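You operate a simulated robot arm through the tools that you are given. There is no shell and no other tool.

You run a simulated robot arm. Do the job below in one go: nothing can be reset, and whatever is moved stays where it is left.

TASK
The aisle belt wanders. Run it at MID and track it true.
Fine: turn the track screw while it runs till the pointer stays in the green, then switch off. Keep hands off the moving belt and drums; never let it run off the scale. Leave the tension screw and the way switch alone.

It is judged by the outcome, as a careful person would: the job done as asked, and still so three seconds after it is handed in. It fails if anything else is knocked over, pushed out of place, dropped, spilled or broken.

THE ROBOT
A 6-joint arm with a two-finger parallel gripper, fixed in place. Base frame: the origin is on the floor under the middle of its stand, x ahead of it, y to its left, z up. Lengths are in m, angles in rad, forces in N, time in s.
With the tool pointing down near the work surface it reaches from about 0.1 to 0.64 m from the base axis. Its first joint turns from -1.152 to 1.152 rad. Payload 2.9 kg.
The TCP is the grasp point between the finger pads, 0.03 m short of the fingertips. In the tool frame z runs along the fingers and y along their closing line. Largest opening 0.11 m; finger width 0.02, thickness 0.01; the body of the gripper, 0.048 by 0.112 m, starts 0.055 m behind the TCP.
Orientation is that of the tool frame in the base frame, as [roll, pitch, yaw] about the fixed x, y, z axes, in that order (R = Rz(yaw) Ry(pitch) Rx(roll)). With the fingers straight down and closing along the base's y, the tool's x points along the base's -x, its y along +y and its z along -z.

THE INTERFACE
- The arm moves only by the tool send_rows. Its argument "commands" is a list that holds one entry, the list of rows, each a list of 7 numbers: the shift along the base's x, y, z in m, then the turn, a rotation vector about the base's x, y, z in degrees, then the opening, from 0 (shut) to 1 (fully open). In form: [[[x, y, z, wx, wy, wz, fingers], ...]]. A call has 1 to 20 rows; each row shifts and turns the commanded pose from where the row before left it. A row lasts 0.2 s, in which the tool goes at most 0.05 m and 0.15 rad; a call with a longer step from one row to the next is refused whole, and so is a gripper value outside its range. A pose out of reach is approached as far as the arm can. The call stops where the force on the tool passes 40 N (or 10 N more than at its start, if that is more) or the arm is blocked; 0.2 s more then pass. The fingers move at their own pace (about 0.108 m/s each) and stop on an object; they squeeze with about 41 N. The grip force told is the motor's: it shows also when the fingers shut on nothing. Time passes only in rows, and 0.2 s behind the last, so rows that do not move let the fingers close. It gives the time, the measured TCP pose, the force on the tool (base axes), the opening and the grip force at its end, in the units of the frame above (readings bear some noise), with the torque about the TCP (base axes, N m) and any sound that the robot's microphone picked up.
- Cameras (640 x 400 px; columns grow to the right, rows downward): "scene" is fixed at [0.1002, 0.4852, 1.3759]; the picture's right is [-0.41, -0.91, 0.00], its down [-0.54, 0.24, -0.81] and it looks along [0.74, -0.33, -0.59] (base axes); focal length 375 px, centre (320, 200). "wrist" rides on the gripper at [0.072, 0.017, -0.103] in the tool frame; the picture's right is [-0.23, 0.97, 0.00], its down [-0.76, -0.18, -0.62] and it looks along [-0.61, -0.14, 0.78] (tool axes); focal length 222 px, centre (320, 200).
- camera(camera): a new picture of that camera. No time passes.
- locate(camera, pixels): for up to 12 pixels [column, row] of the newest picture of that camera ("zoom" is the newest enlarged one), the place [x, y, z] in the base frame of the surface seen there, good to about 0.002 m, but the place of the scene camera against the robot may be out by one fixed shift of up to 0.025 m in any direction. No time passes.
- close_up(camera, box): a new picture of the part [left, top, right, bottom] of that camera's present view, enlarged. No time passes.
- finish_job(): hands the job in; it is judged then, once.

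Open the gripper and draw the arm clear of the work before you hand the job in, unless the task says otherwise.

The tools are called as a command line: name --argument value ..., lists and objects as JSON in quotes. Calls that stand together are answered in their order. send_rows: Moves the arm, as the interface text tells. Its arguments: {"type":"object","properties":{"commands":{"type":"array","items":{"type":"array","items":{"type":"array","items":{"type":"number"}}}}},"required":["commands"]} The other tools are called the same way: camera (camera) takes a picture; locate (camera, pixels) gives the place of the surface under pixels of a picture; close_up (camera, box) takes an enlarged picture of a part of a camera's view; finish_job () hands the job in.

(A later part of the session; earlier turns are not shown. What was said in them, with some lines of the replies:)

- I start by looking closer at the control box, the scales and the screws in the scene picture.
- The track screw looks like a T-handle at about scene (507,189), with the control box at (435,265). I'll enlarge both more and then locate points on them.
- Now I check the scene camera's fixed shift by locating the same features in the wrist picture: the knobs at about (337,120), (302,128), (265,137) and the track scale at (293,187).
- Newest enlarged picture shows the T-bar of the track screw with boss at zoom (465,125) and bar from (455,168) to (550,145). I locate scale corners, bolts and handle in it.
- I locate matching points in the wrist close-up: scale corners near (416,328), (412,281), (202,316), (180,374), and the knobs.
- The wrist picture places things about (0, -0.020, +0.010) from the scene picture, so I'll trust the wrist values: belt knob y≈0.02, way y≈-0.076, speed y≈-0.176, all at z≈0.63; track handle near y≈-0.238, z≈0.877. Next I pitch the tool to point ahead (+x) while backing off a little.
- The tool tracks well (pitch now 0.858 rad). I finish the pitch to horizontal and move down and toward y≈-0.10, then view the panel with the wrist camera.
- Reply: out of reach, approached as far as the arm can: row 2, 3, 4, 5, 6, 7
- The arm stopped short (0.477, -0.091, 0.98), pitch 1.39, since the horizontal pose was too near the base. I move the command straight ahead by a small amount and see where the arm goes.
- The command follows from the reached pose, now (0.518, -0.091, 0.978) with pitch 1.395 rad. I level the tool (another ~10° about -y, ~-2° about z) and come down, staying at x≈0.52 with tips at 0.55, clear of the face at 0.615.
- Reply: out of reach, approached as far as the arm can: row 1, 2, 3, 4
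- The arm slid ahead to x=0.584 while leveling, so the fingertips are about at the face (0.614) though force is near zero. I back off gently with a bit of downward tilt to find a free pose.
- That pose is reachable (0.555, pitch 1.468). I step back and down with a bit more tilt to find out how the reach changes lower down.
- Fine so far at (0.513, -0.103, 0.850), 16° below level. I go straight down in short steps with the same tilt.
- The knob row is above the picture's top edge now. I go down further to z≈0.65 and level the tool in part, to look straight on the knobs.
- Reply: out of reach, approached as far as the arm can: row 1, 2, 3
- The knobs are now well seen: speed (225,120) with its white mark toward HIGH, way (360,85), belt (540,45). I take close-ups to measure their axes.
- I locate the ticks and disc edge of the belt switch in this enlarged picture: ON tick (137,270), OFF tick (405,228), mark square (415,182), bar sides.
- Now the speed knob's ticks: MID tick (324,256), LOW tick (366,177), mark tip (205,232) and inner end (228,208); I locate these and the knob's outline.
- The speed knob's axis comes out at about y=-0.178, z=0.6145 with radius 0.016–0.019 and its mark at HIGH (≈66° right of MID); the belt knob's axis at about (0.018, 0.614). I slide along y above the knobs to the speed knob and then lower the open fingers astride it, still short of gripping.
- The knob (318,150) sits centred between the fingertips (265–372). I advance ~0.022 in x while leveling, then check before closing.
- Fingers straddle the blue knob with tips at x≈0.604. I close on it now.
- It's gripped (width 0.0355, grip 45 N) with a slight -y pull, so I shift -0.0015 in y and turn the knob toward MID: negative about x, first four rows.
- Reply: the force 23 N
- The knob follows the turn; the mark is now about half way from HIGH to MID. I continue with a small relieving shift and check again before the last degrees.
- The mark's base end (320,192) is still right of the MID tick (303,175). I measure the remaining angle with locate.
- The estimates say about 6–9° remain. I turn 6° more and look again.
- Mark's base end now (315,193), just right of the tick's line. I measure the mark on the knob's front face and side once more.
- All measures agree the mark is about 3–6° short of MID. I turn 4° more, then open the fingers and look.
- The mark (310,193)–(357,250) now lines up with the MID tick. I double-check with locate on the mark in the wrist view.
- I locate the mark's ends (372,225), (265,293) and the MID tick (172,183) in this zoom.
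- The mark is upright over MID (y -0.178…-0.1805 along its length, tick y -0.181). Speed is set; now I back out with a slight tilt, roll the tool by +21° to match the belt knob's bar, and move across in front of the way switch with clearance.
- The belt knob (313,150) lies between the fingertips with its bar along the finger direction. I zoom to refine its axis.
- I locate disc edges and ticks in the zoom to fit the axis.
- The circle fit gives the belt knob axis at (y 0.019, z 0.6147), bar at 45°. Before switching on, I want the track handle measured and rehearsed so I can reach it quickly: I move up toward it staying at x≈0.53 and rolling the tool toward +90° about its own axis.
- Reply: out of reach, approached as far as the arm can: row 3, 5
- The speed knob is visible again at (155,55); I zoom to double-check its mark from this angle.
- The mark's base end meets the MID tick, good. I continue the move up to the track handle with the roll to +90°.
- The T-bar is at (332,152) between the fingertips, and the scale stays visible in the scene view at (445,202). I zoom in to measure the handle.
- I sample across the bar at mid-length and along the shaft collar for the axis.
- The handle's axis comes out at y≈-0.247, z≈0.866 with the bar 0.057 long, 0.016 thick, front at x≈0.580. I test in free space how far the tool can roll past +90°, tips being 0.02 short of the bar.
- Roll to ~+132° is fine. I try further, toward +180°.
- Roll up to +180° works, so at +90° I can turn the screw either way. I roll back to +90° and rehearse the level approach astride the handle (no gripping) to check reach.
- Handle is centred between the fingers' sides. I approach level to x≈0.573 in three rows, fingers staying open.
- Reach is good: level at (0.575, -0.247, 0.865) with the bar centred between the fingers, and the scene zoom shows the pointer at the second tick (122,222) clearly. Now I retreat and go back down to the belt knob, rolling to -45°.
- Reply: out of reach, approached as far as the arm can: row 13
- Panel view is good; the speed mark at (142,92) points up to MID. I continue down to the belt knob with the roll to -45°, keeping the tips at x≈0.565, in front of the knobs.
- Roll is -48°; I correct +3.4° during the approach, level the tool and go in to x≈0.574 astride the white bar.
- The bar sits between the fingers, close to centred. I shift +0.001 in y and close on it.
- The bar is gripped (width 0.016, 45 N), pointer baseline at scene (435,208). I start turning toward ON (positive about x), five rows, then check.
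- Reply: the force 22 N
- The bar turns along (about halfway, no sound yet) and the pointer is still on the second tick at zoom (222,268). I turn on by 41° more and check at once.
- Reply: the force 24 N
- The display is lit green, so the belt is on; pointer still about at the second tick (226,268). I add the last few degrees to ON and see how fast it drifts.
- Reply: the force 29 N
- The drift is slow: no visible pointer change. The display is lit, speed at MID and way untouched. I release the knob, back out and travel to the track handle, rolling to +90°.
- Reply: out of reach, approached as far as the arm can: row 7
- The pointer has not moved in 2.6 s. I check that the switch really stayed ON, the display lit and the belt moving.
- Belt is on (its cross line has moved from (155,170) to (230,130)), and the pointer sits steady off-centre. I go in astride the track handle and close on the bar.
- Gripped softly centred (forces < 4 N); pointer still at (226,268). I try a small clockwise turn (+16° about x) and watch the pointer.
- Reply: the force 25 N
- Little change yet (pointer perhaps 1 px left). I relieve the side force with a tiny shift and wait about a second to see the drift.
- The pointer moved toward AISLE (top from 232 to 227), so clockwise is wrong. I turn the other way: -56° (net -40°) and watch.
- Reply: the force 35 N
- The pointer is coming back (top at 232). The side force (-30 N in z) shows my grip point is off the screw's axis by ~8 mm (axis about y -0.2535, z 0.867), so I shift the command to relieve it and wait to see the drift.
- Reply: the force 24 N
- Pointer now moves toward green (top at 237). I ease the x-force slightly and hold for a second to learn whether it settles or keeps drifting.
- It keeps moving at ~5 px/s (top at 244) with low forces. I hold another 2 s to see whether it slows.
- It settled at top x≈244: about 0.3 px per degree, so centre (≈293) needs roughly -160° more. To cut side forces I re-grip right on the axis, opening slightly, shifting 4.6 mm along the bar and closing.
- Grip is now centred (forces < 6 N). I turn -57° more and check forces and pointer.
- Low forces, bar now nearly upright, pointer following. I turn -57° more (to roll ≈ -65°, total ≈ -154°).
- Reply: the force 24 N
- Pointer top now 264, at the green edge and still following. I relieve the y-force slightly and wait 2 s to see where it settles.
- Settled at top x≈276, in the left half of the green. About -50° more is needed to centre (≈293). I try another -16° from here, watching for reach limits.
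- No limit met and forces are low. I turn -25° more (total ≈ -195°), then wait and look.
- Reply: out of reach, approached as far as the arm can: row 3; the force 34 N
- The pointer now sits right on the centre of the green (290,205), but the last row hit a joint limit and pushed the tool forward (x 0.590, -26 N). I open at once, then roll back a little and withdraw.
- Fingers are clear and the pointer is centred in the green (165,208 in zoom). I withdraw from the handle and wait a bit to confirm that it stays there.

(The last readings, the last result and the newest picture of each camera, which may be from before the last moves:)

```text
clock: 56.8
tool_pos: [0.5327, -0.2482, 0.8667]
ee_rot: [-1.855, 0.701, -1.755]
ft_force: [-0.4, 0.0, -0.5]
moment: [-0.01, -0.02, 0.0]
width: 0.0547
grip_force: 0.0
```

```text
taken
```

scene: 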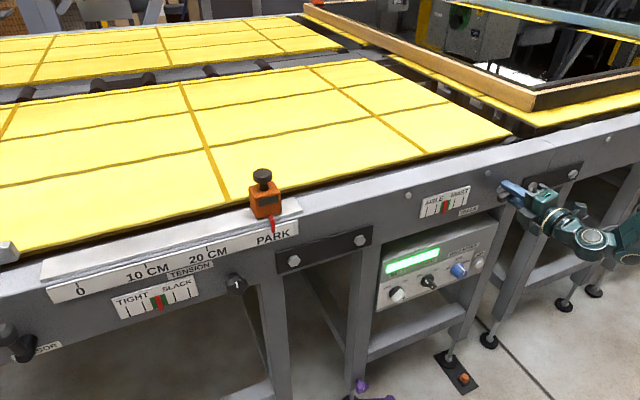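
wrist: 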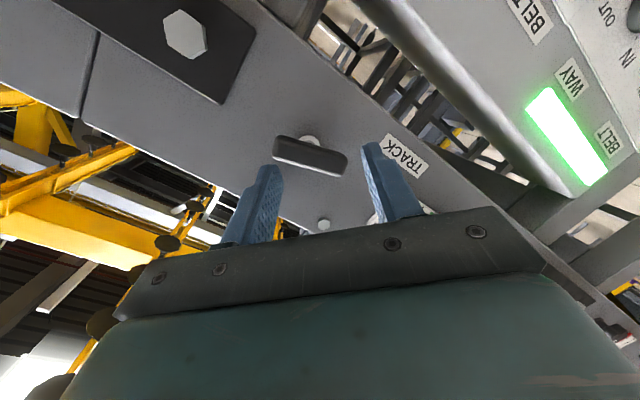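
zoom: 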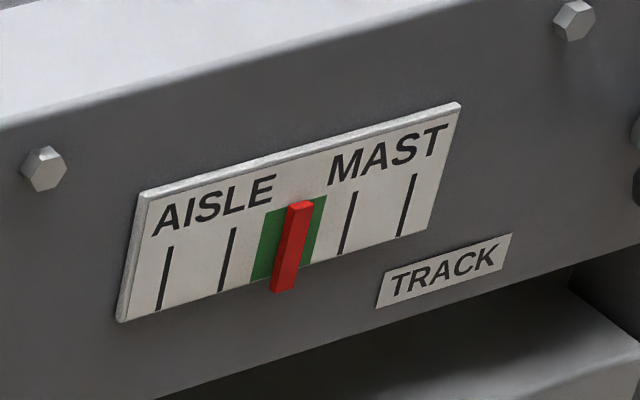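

Pointer top went from 290 to 299, just right of centre, still within green (263–325). I keep rolling the tool toward +45° in place (needed for the belt knob) and watch whether it settles.

send_rows --commands '[[[0, 0, 0, 8.2, 0, -1.75, 0.5], [0, 0, 0, 8.2, 0, -1.75, 0.5], [0, 0, 0, 8.2, 0, -1.75, 0.5], [0, 0, 0, 8.2, 0, -1.75, 0.5], [0, 0, 0, 8.2, 0, -1.75, 0.5], [0, 0, 0, 8.2, 0, -1.75, 0.5], [0, 0, 0, 8.2, 0, -1.75, 0.5], [0, 0, 0, 8.2, 0, -1.75, 0.5], [0, 0, 0, 8.2, 0, -1.75, 0.5], [0, 0, 0, 8.2, 0, -1.75, 0.5], [0, 0, 0, 8.2, 0, -1.75, 0.5]]]'

close_up --camera "scene" --box '[410, 170, 490, 230]'

```text
clock: 59.2
tool_pos: [0.5343, -0.2496, 0.8661]
ee_rot: [1.864, 0.786, 1.788]
ft_force: [-0.5, 0.0, 0.5]
moment: [0.02, -0.01, -0.02]
width: 0.0553
grip_force: 0.0
```

```text
6.67 times, centred on (450, 200) of scene
```

zoom: 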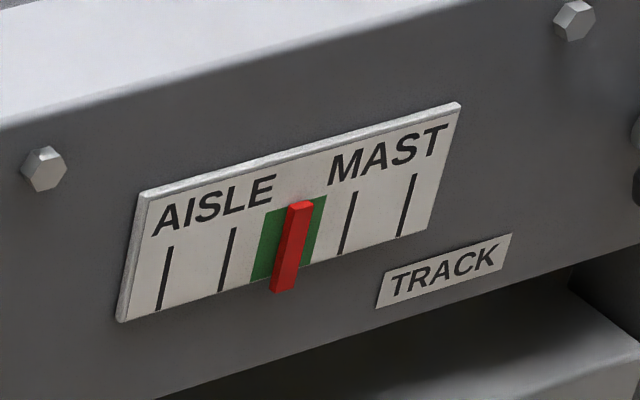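

The pointer is steady at 299–300 for over 2 s, near the middle of the green. I travel back to the belt knob at x≈0.534, in front of the panel, keeping roll ≈ 43°.

send_rows --commands '[[[0, 0.0336, -0.0314, 0, 0, 0, 0.5], [0.001, 0.0336, -0.0314, 0, 0, 0, 0.5], [0.001, 0.0336, -0.0314, 0, 0, 0, 0.5], [0, 0.0336, -0.0314, 0, 0, 0, 0.5], [0, 0.0336, -0.0314, 0, 0, 0, 0.5], [0, 0.0336, -0.0314, 0, 0, 0, 0.5], [0, 0.0336, -0.0314, 0, 0, 0, 0.5], [0, 0.0336, -0.0314, 0, 0, 0, 0.5]]]'

camera --camera "wrist"

close_up --camera "scene" --box '[410, 170, 490, 230]'

```text
clock: 61.0
tool_pos: [0.5384, 0.0193, 0.6144]
ee_rot: [1.862, 0.789, 1.788]
ft_force: [0.1, -0.2, 0.0]
moment: [0.0, 0.03, -0.01]
width: 0.0551
grip_force: 0.0
out of reach, approached as far as the arm can: row 5
```

```text
taken
```

wrist: 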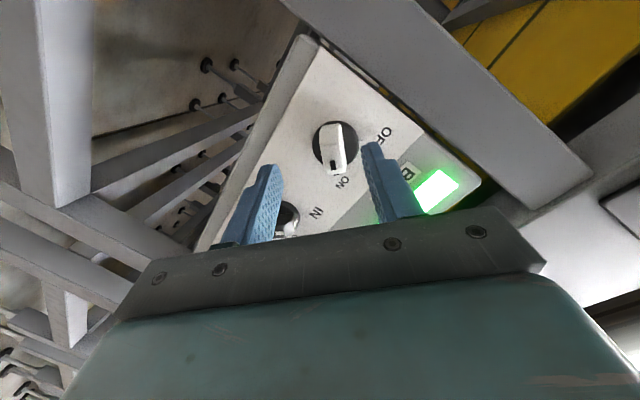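

```text
6.67 times, centred on (450, 200) of scene
```

zoom: 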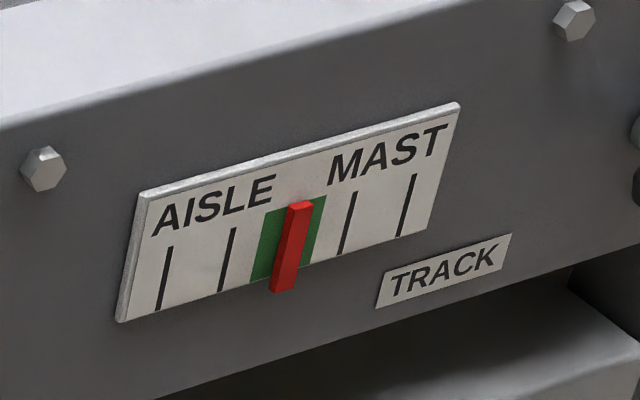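

Pointer is steady at the centre of the green. The ON knob (335,150) is between the fingers; I go in level and grip it.

send_rows --commands '[[[0.0119, 0, 0, -0.5, -4, 0, 0.5], [0.0119, 0, 0.0002, -0.5, -4, 0, 0.5], [0.0119, 0, 0.0002, -0.5, -4, 0, 0.5]]]'

close_up --camera "wrist" --box '[220, 80, 440, 240]'

```text
clock: 61.8
tool_pos: [0.5739, 0.0186, 0.6147]
ee_rot: [1.567, 0.838, 1.569]
ft_force: [-0.3, -0.8, 0.2]
moment: [0.02, 0.02, -0.03]
width: 0.055
grip_force: 0.0
```

```text
2.50 times, centred on (330, 160) of wrist
```

zoom: 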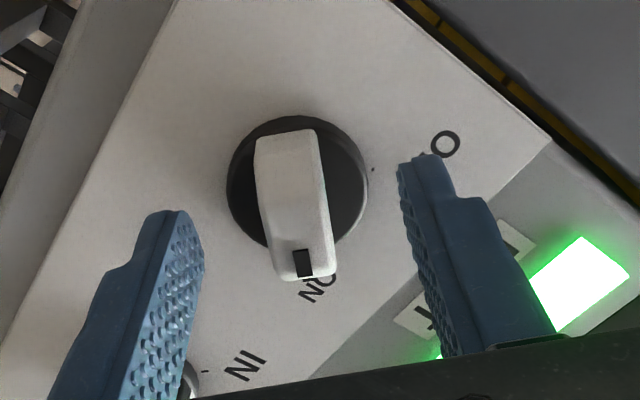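

The bar is aligned between the fingers. I close on it, then turn back toward OFF (negative about x).

send_rows --commands '[[[0, 0.0005, 0, 0, 0, 0, 0.05], [0, 0, 0, 0, 0, 0, 0.05], [0, 0, 0, 0, 0, 0, 0.05]]]'

send_rows --commands '[[[0, 0, 0, -8.2, 0, 0, 0.05], [0, 0, 0, -8.2, 0, 0, 0.05], [0, 0, 0, -8.2, 0, 0, 0.05], [0, 0, 0, -8.2, 0, 0, 0.05], [0, 0, 0, -8.2, 0, 0, 0.05]]]'

close_up --camera "scene" --box '[370, 240, 490, 320]'

close_up --camera "scene" --box '[410, 170, 490, 230]'

```text
clock: 62.6
tool_pos: [0.574, 0.0207, 0.6152]
ee_rot: [1.566, 0.838, 1.57]
ft_force: [0.2, 6.9, 0.0]
moment: [0.03, -0.51, -0.77]
width: 0.016
grip_force: 45.4
```

```text
clock: 63.8
tool_pos: [0.5736, 0.0203, 0.6157]
ee_rot: [1.529, 1.556, 1.532]
ft_force: [-10.1, 9.2, 8.3]
moment: [0.03, -0.28, -0.14]
width: 0.016
grip_force: 44.4
```

```text
5.00 times, centred on (430, 280) of scene
```

zoom: 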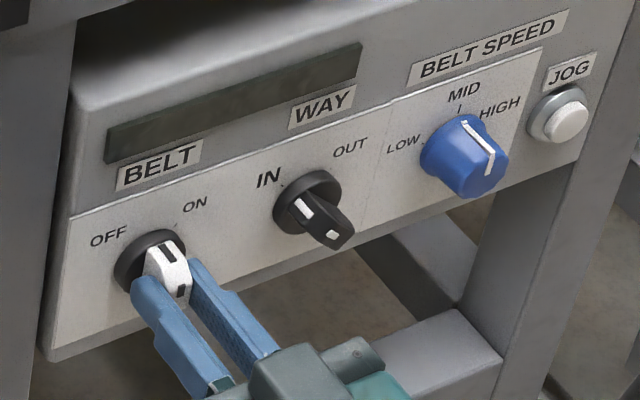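

```text
6.67 times, centred on (450, 200) of scene
```

zoom: 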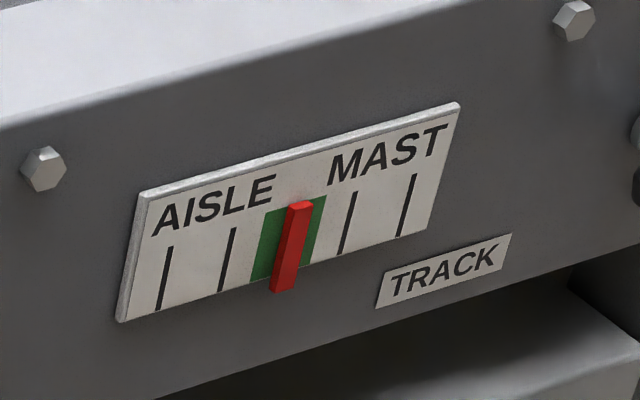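

The display has gone dark, so it's off, with the pointer in green. I turn the remaining ~46° so the knob points at OFF.

send_rows --commands '[[[0, 0.0005, 0.0005, -8.2, 0, 0, 0.05], [0, 0, 0, -8.2, 0, 0, 0.05], [0, 0, 0, -8.2, 0, 0, 0.05], [0, 0, 0, -8.2, 0, 0, 0.05], [0, 0, 0, -8.2, 0, 0, 0.05], [0, 0, 0, -4.5, 0, 0, 0.05]]]'

close_up --camera "scene" --box '[370, 240, 490, 320]'

close_up --camera "wrist" --box '[220, 80, 440, 240]'

```text
clock: 65.2
tool_pos: [0.5753, 0.0211, 0.6152]
ee_rot: [-1.574, 0.791, -1.57]
ft_force: [-4.2, 5.2, 3.5]
moment: [-0.02, -0.04, -0.26]
width: 0.0156
grip_force: 45.4
```

```text
5.00 times, centred on (430, 280) of scene
```

zoom: 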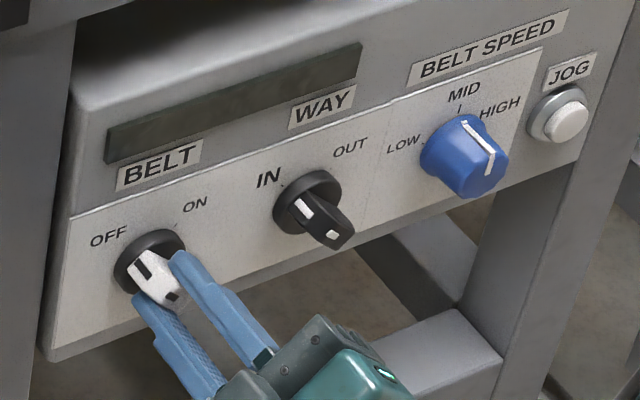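

```text
2.50 times, centred on (330, 160) of wrist
```

zoom: 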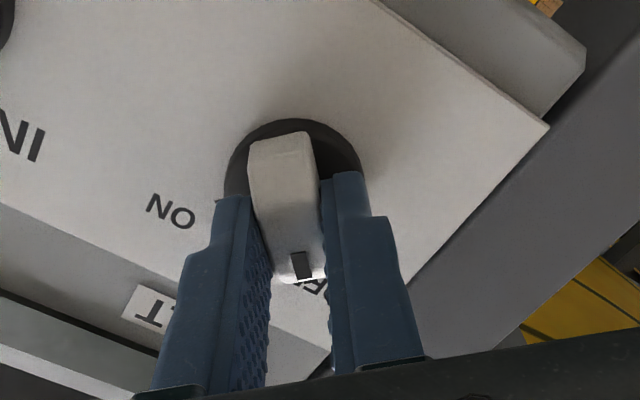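

The knob is back at OFF exactly as at the start (bar toward OFF, display dark). I open, back out with tilt and retreat clear of the panel.

send_rows --commands '[[[0, 0, 0, 0, 0, 0, 0.5], [0, 0, 0, 0, 0, 0, 0.5], [-0.006, 0, 0, 0, 0, 0, 0.5], [-0.016, 0, 0, 0, 6, 0, 0.5], [-0.018, 0, 0, 0, 6.5, 0, 0.5], [-0.015, 0, 0.005, 0, 5, 0, 0.5], [-0.015, 0, 0.005, 0, 5, 0, 0.5]]]'

camera --camera "scene"

camera --camera "wrist"

close_up --camera "scene" --box '[370, 240, 490, 320]'

```text
clock: 66.8
tool_pos: [0.5086, 0.0057, 0.6546]
ee_rot: [-2.107, 0.72, -1.936]
ft_force: [0.6, 0.0, 0.3]
moment: [-0.01, 0.03, -0.01]
width: 0.0549
grip_force: 0.0
out of reach, approached as far as the arm can: row 6, 7
```

```text
taken
```

scene: 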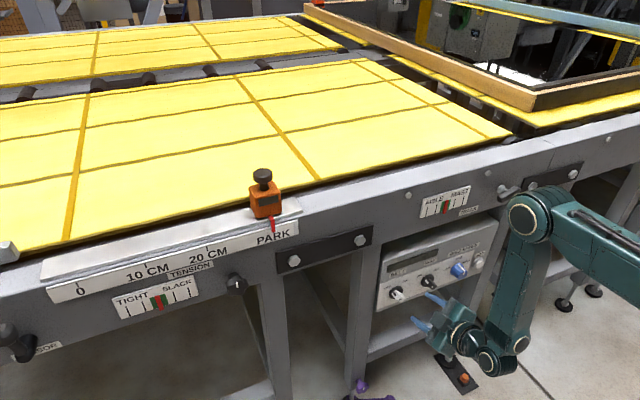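

```text
taken
```

wrist: 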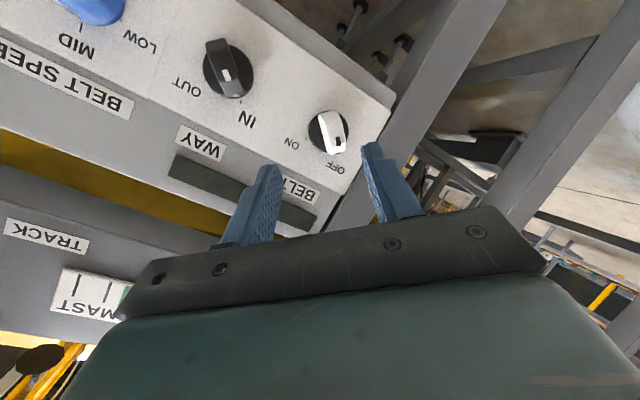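

```text
5.00 times, centred on (430, 280) of scene
```

zoom: 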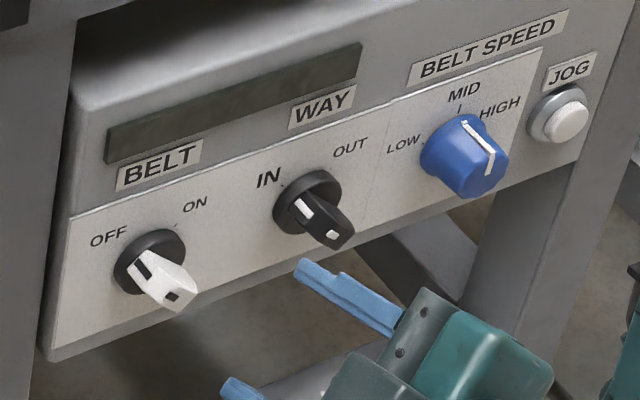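

Belt is OFF, display dark, way still IN, speed at MID. I draw the arm a bit further back with more tilt and let time pass to confirm that nothing moves.

send_rows --commands '[[[-0.01, 0, 0.01, 0, 8, 0, 0.5], [-0.012, 0, 0.01, 0, 8, 0, 0.5], [-0.012, 0, 0.01, 0, 8, 0, 0.5], [-0.012, 0, 0.01, 0, 8, 0, 0.5]]]'

camera --camera "scene"

close_up --camera "scene" --box '[410, 165, 530, 240]'

close_up --camera "scene" --box '[0, 160, 320, 360]'

```text
clock: 67.8
tool_pos: [0.464, 0.0054, 0.6935]
ee_rot: [-2.683, 0.426, -2.264]
ft_force: [-0.1, -0.5, 0.8]
moment: [0.02, -0.01, 0.0]
width: 0.0552
grip_force: 0.1
```

```text
taken
```

scene: 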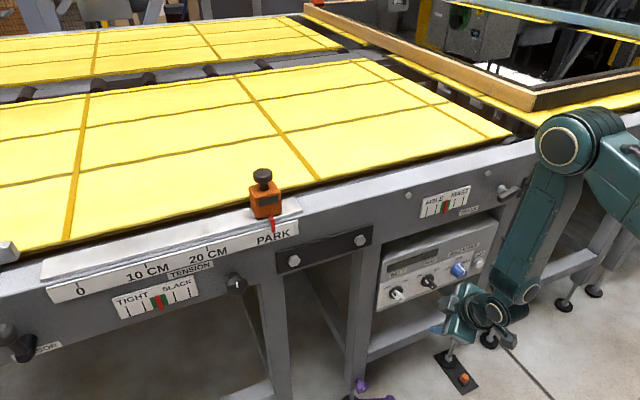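

```text
5.33 times, centred on (470, 202) of scene
```

zoom: 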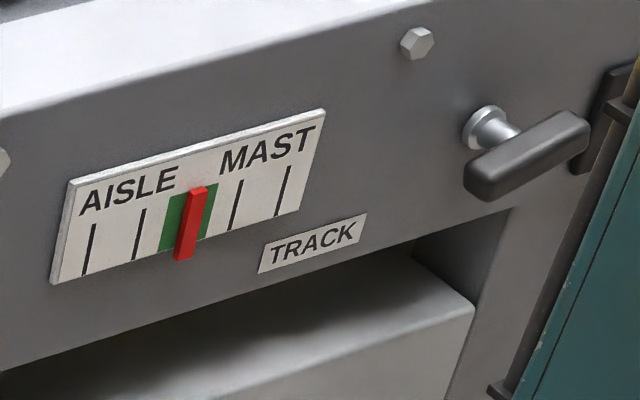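

```text
2.00 times, centred on (160, 260) of scene
```

zoom: 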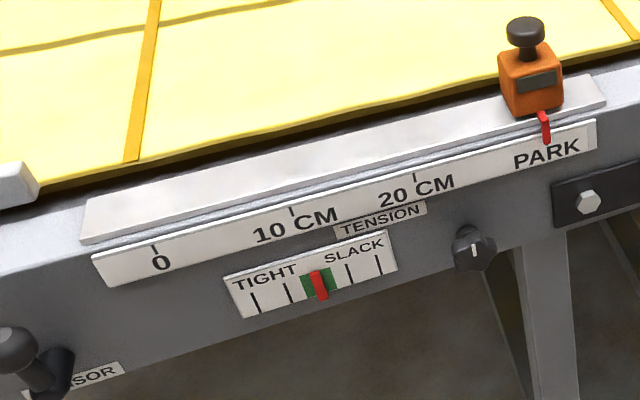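

Everything stands as wanted: pointer in the middle of the green (192,222), belt stopped, tension pointer and way switch unchanged. I open the gripper fully in place, well clear of the panel, and check once more.

send_rows --commands '[[[0, 0, 0, 0, 0, 0, 1], [0, 0, 0, 0, 0, 0, 1], [0, 0, 0, 0, 0, 0, 1]]]'

camera --camera "scene"

```text
clock: 68.6
tool_pos: [0.4636, 0.0058, 0.6928]
ee_rot: [-2.682, 0.427, -2.261]
ft_force: [0.2, 0.6, 0.2]
moment: [0.0, -0.02, -0.01]
width: 0.1098
grip_force: 0.1
```

```text
taken
```

scene: 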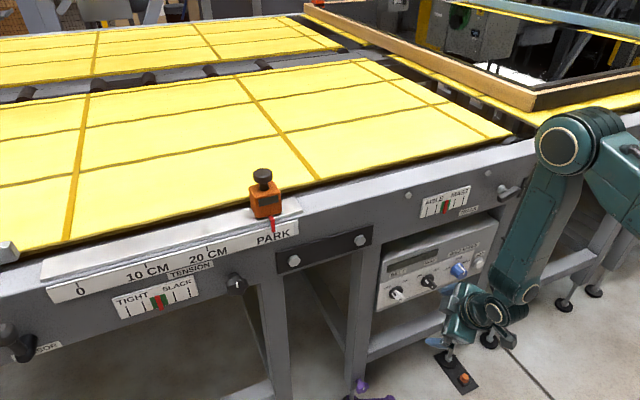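

The belt is still (its lines unchanged at (80,150) and (270,120)), the track pointer is in the green at (445,207), the switch is OFF and the gripper is open and clear. I hand the job in.

finish_job

```text
The job is handed in.
```

The belt now tracks true at MID. With it running, I turned the track screw until the pointer came to the middle of the green, and it stayed there for several seconds. I then switched the belt off and handed the job in.

- **Speed:** the knob was on HIGH; I turned it to MID before switching the belt on.
- **Tracking:** my first small turn, clockwise, moved the pointer slightly toward AISLE, so I went the other way. The screw ended about 195° anticlockwise from where it started. The pointer never left the scale.
- **One bump:** on the last part of the turn the arm reached a joint limit and pushed forward on the handle with about 26 N. I opened the gripper straight away and saw no damage or shift afterwards.
- **Left alone:** I did not touch the tension screw, the way switch (still on IN), the moving belt or the drums.

The belt is off and still, and the arm is clear of the work with the gripper open.
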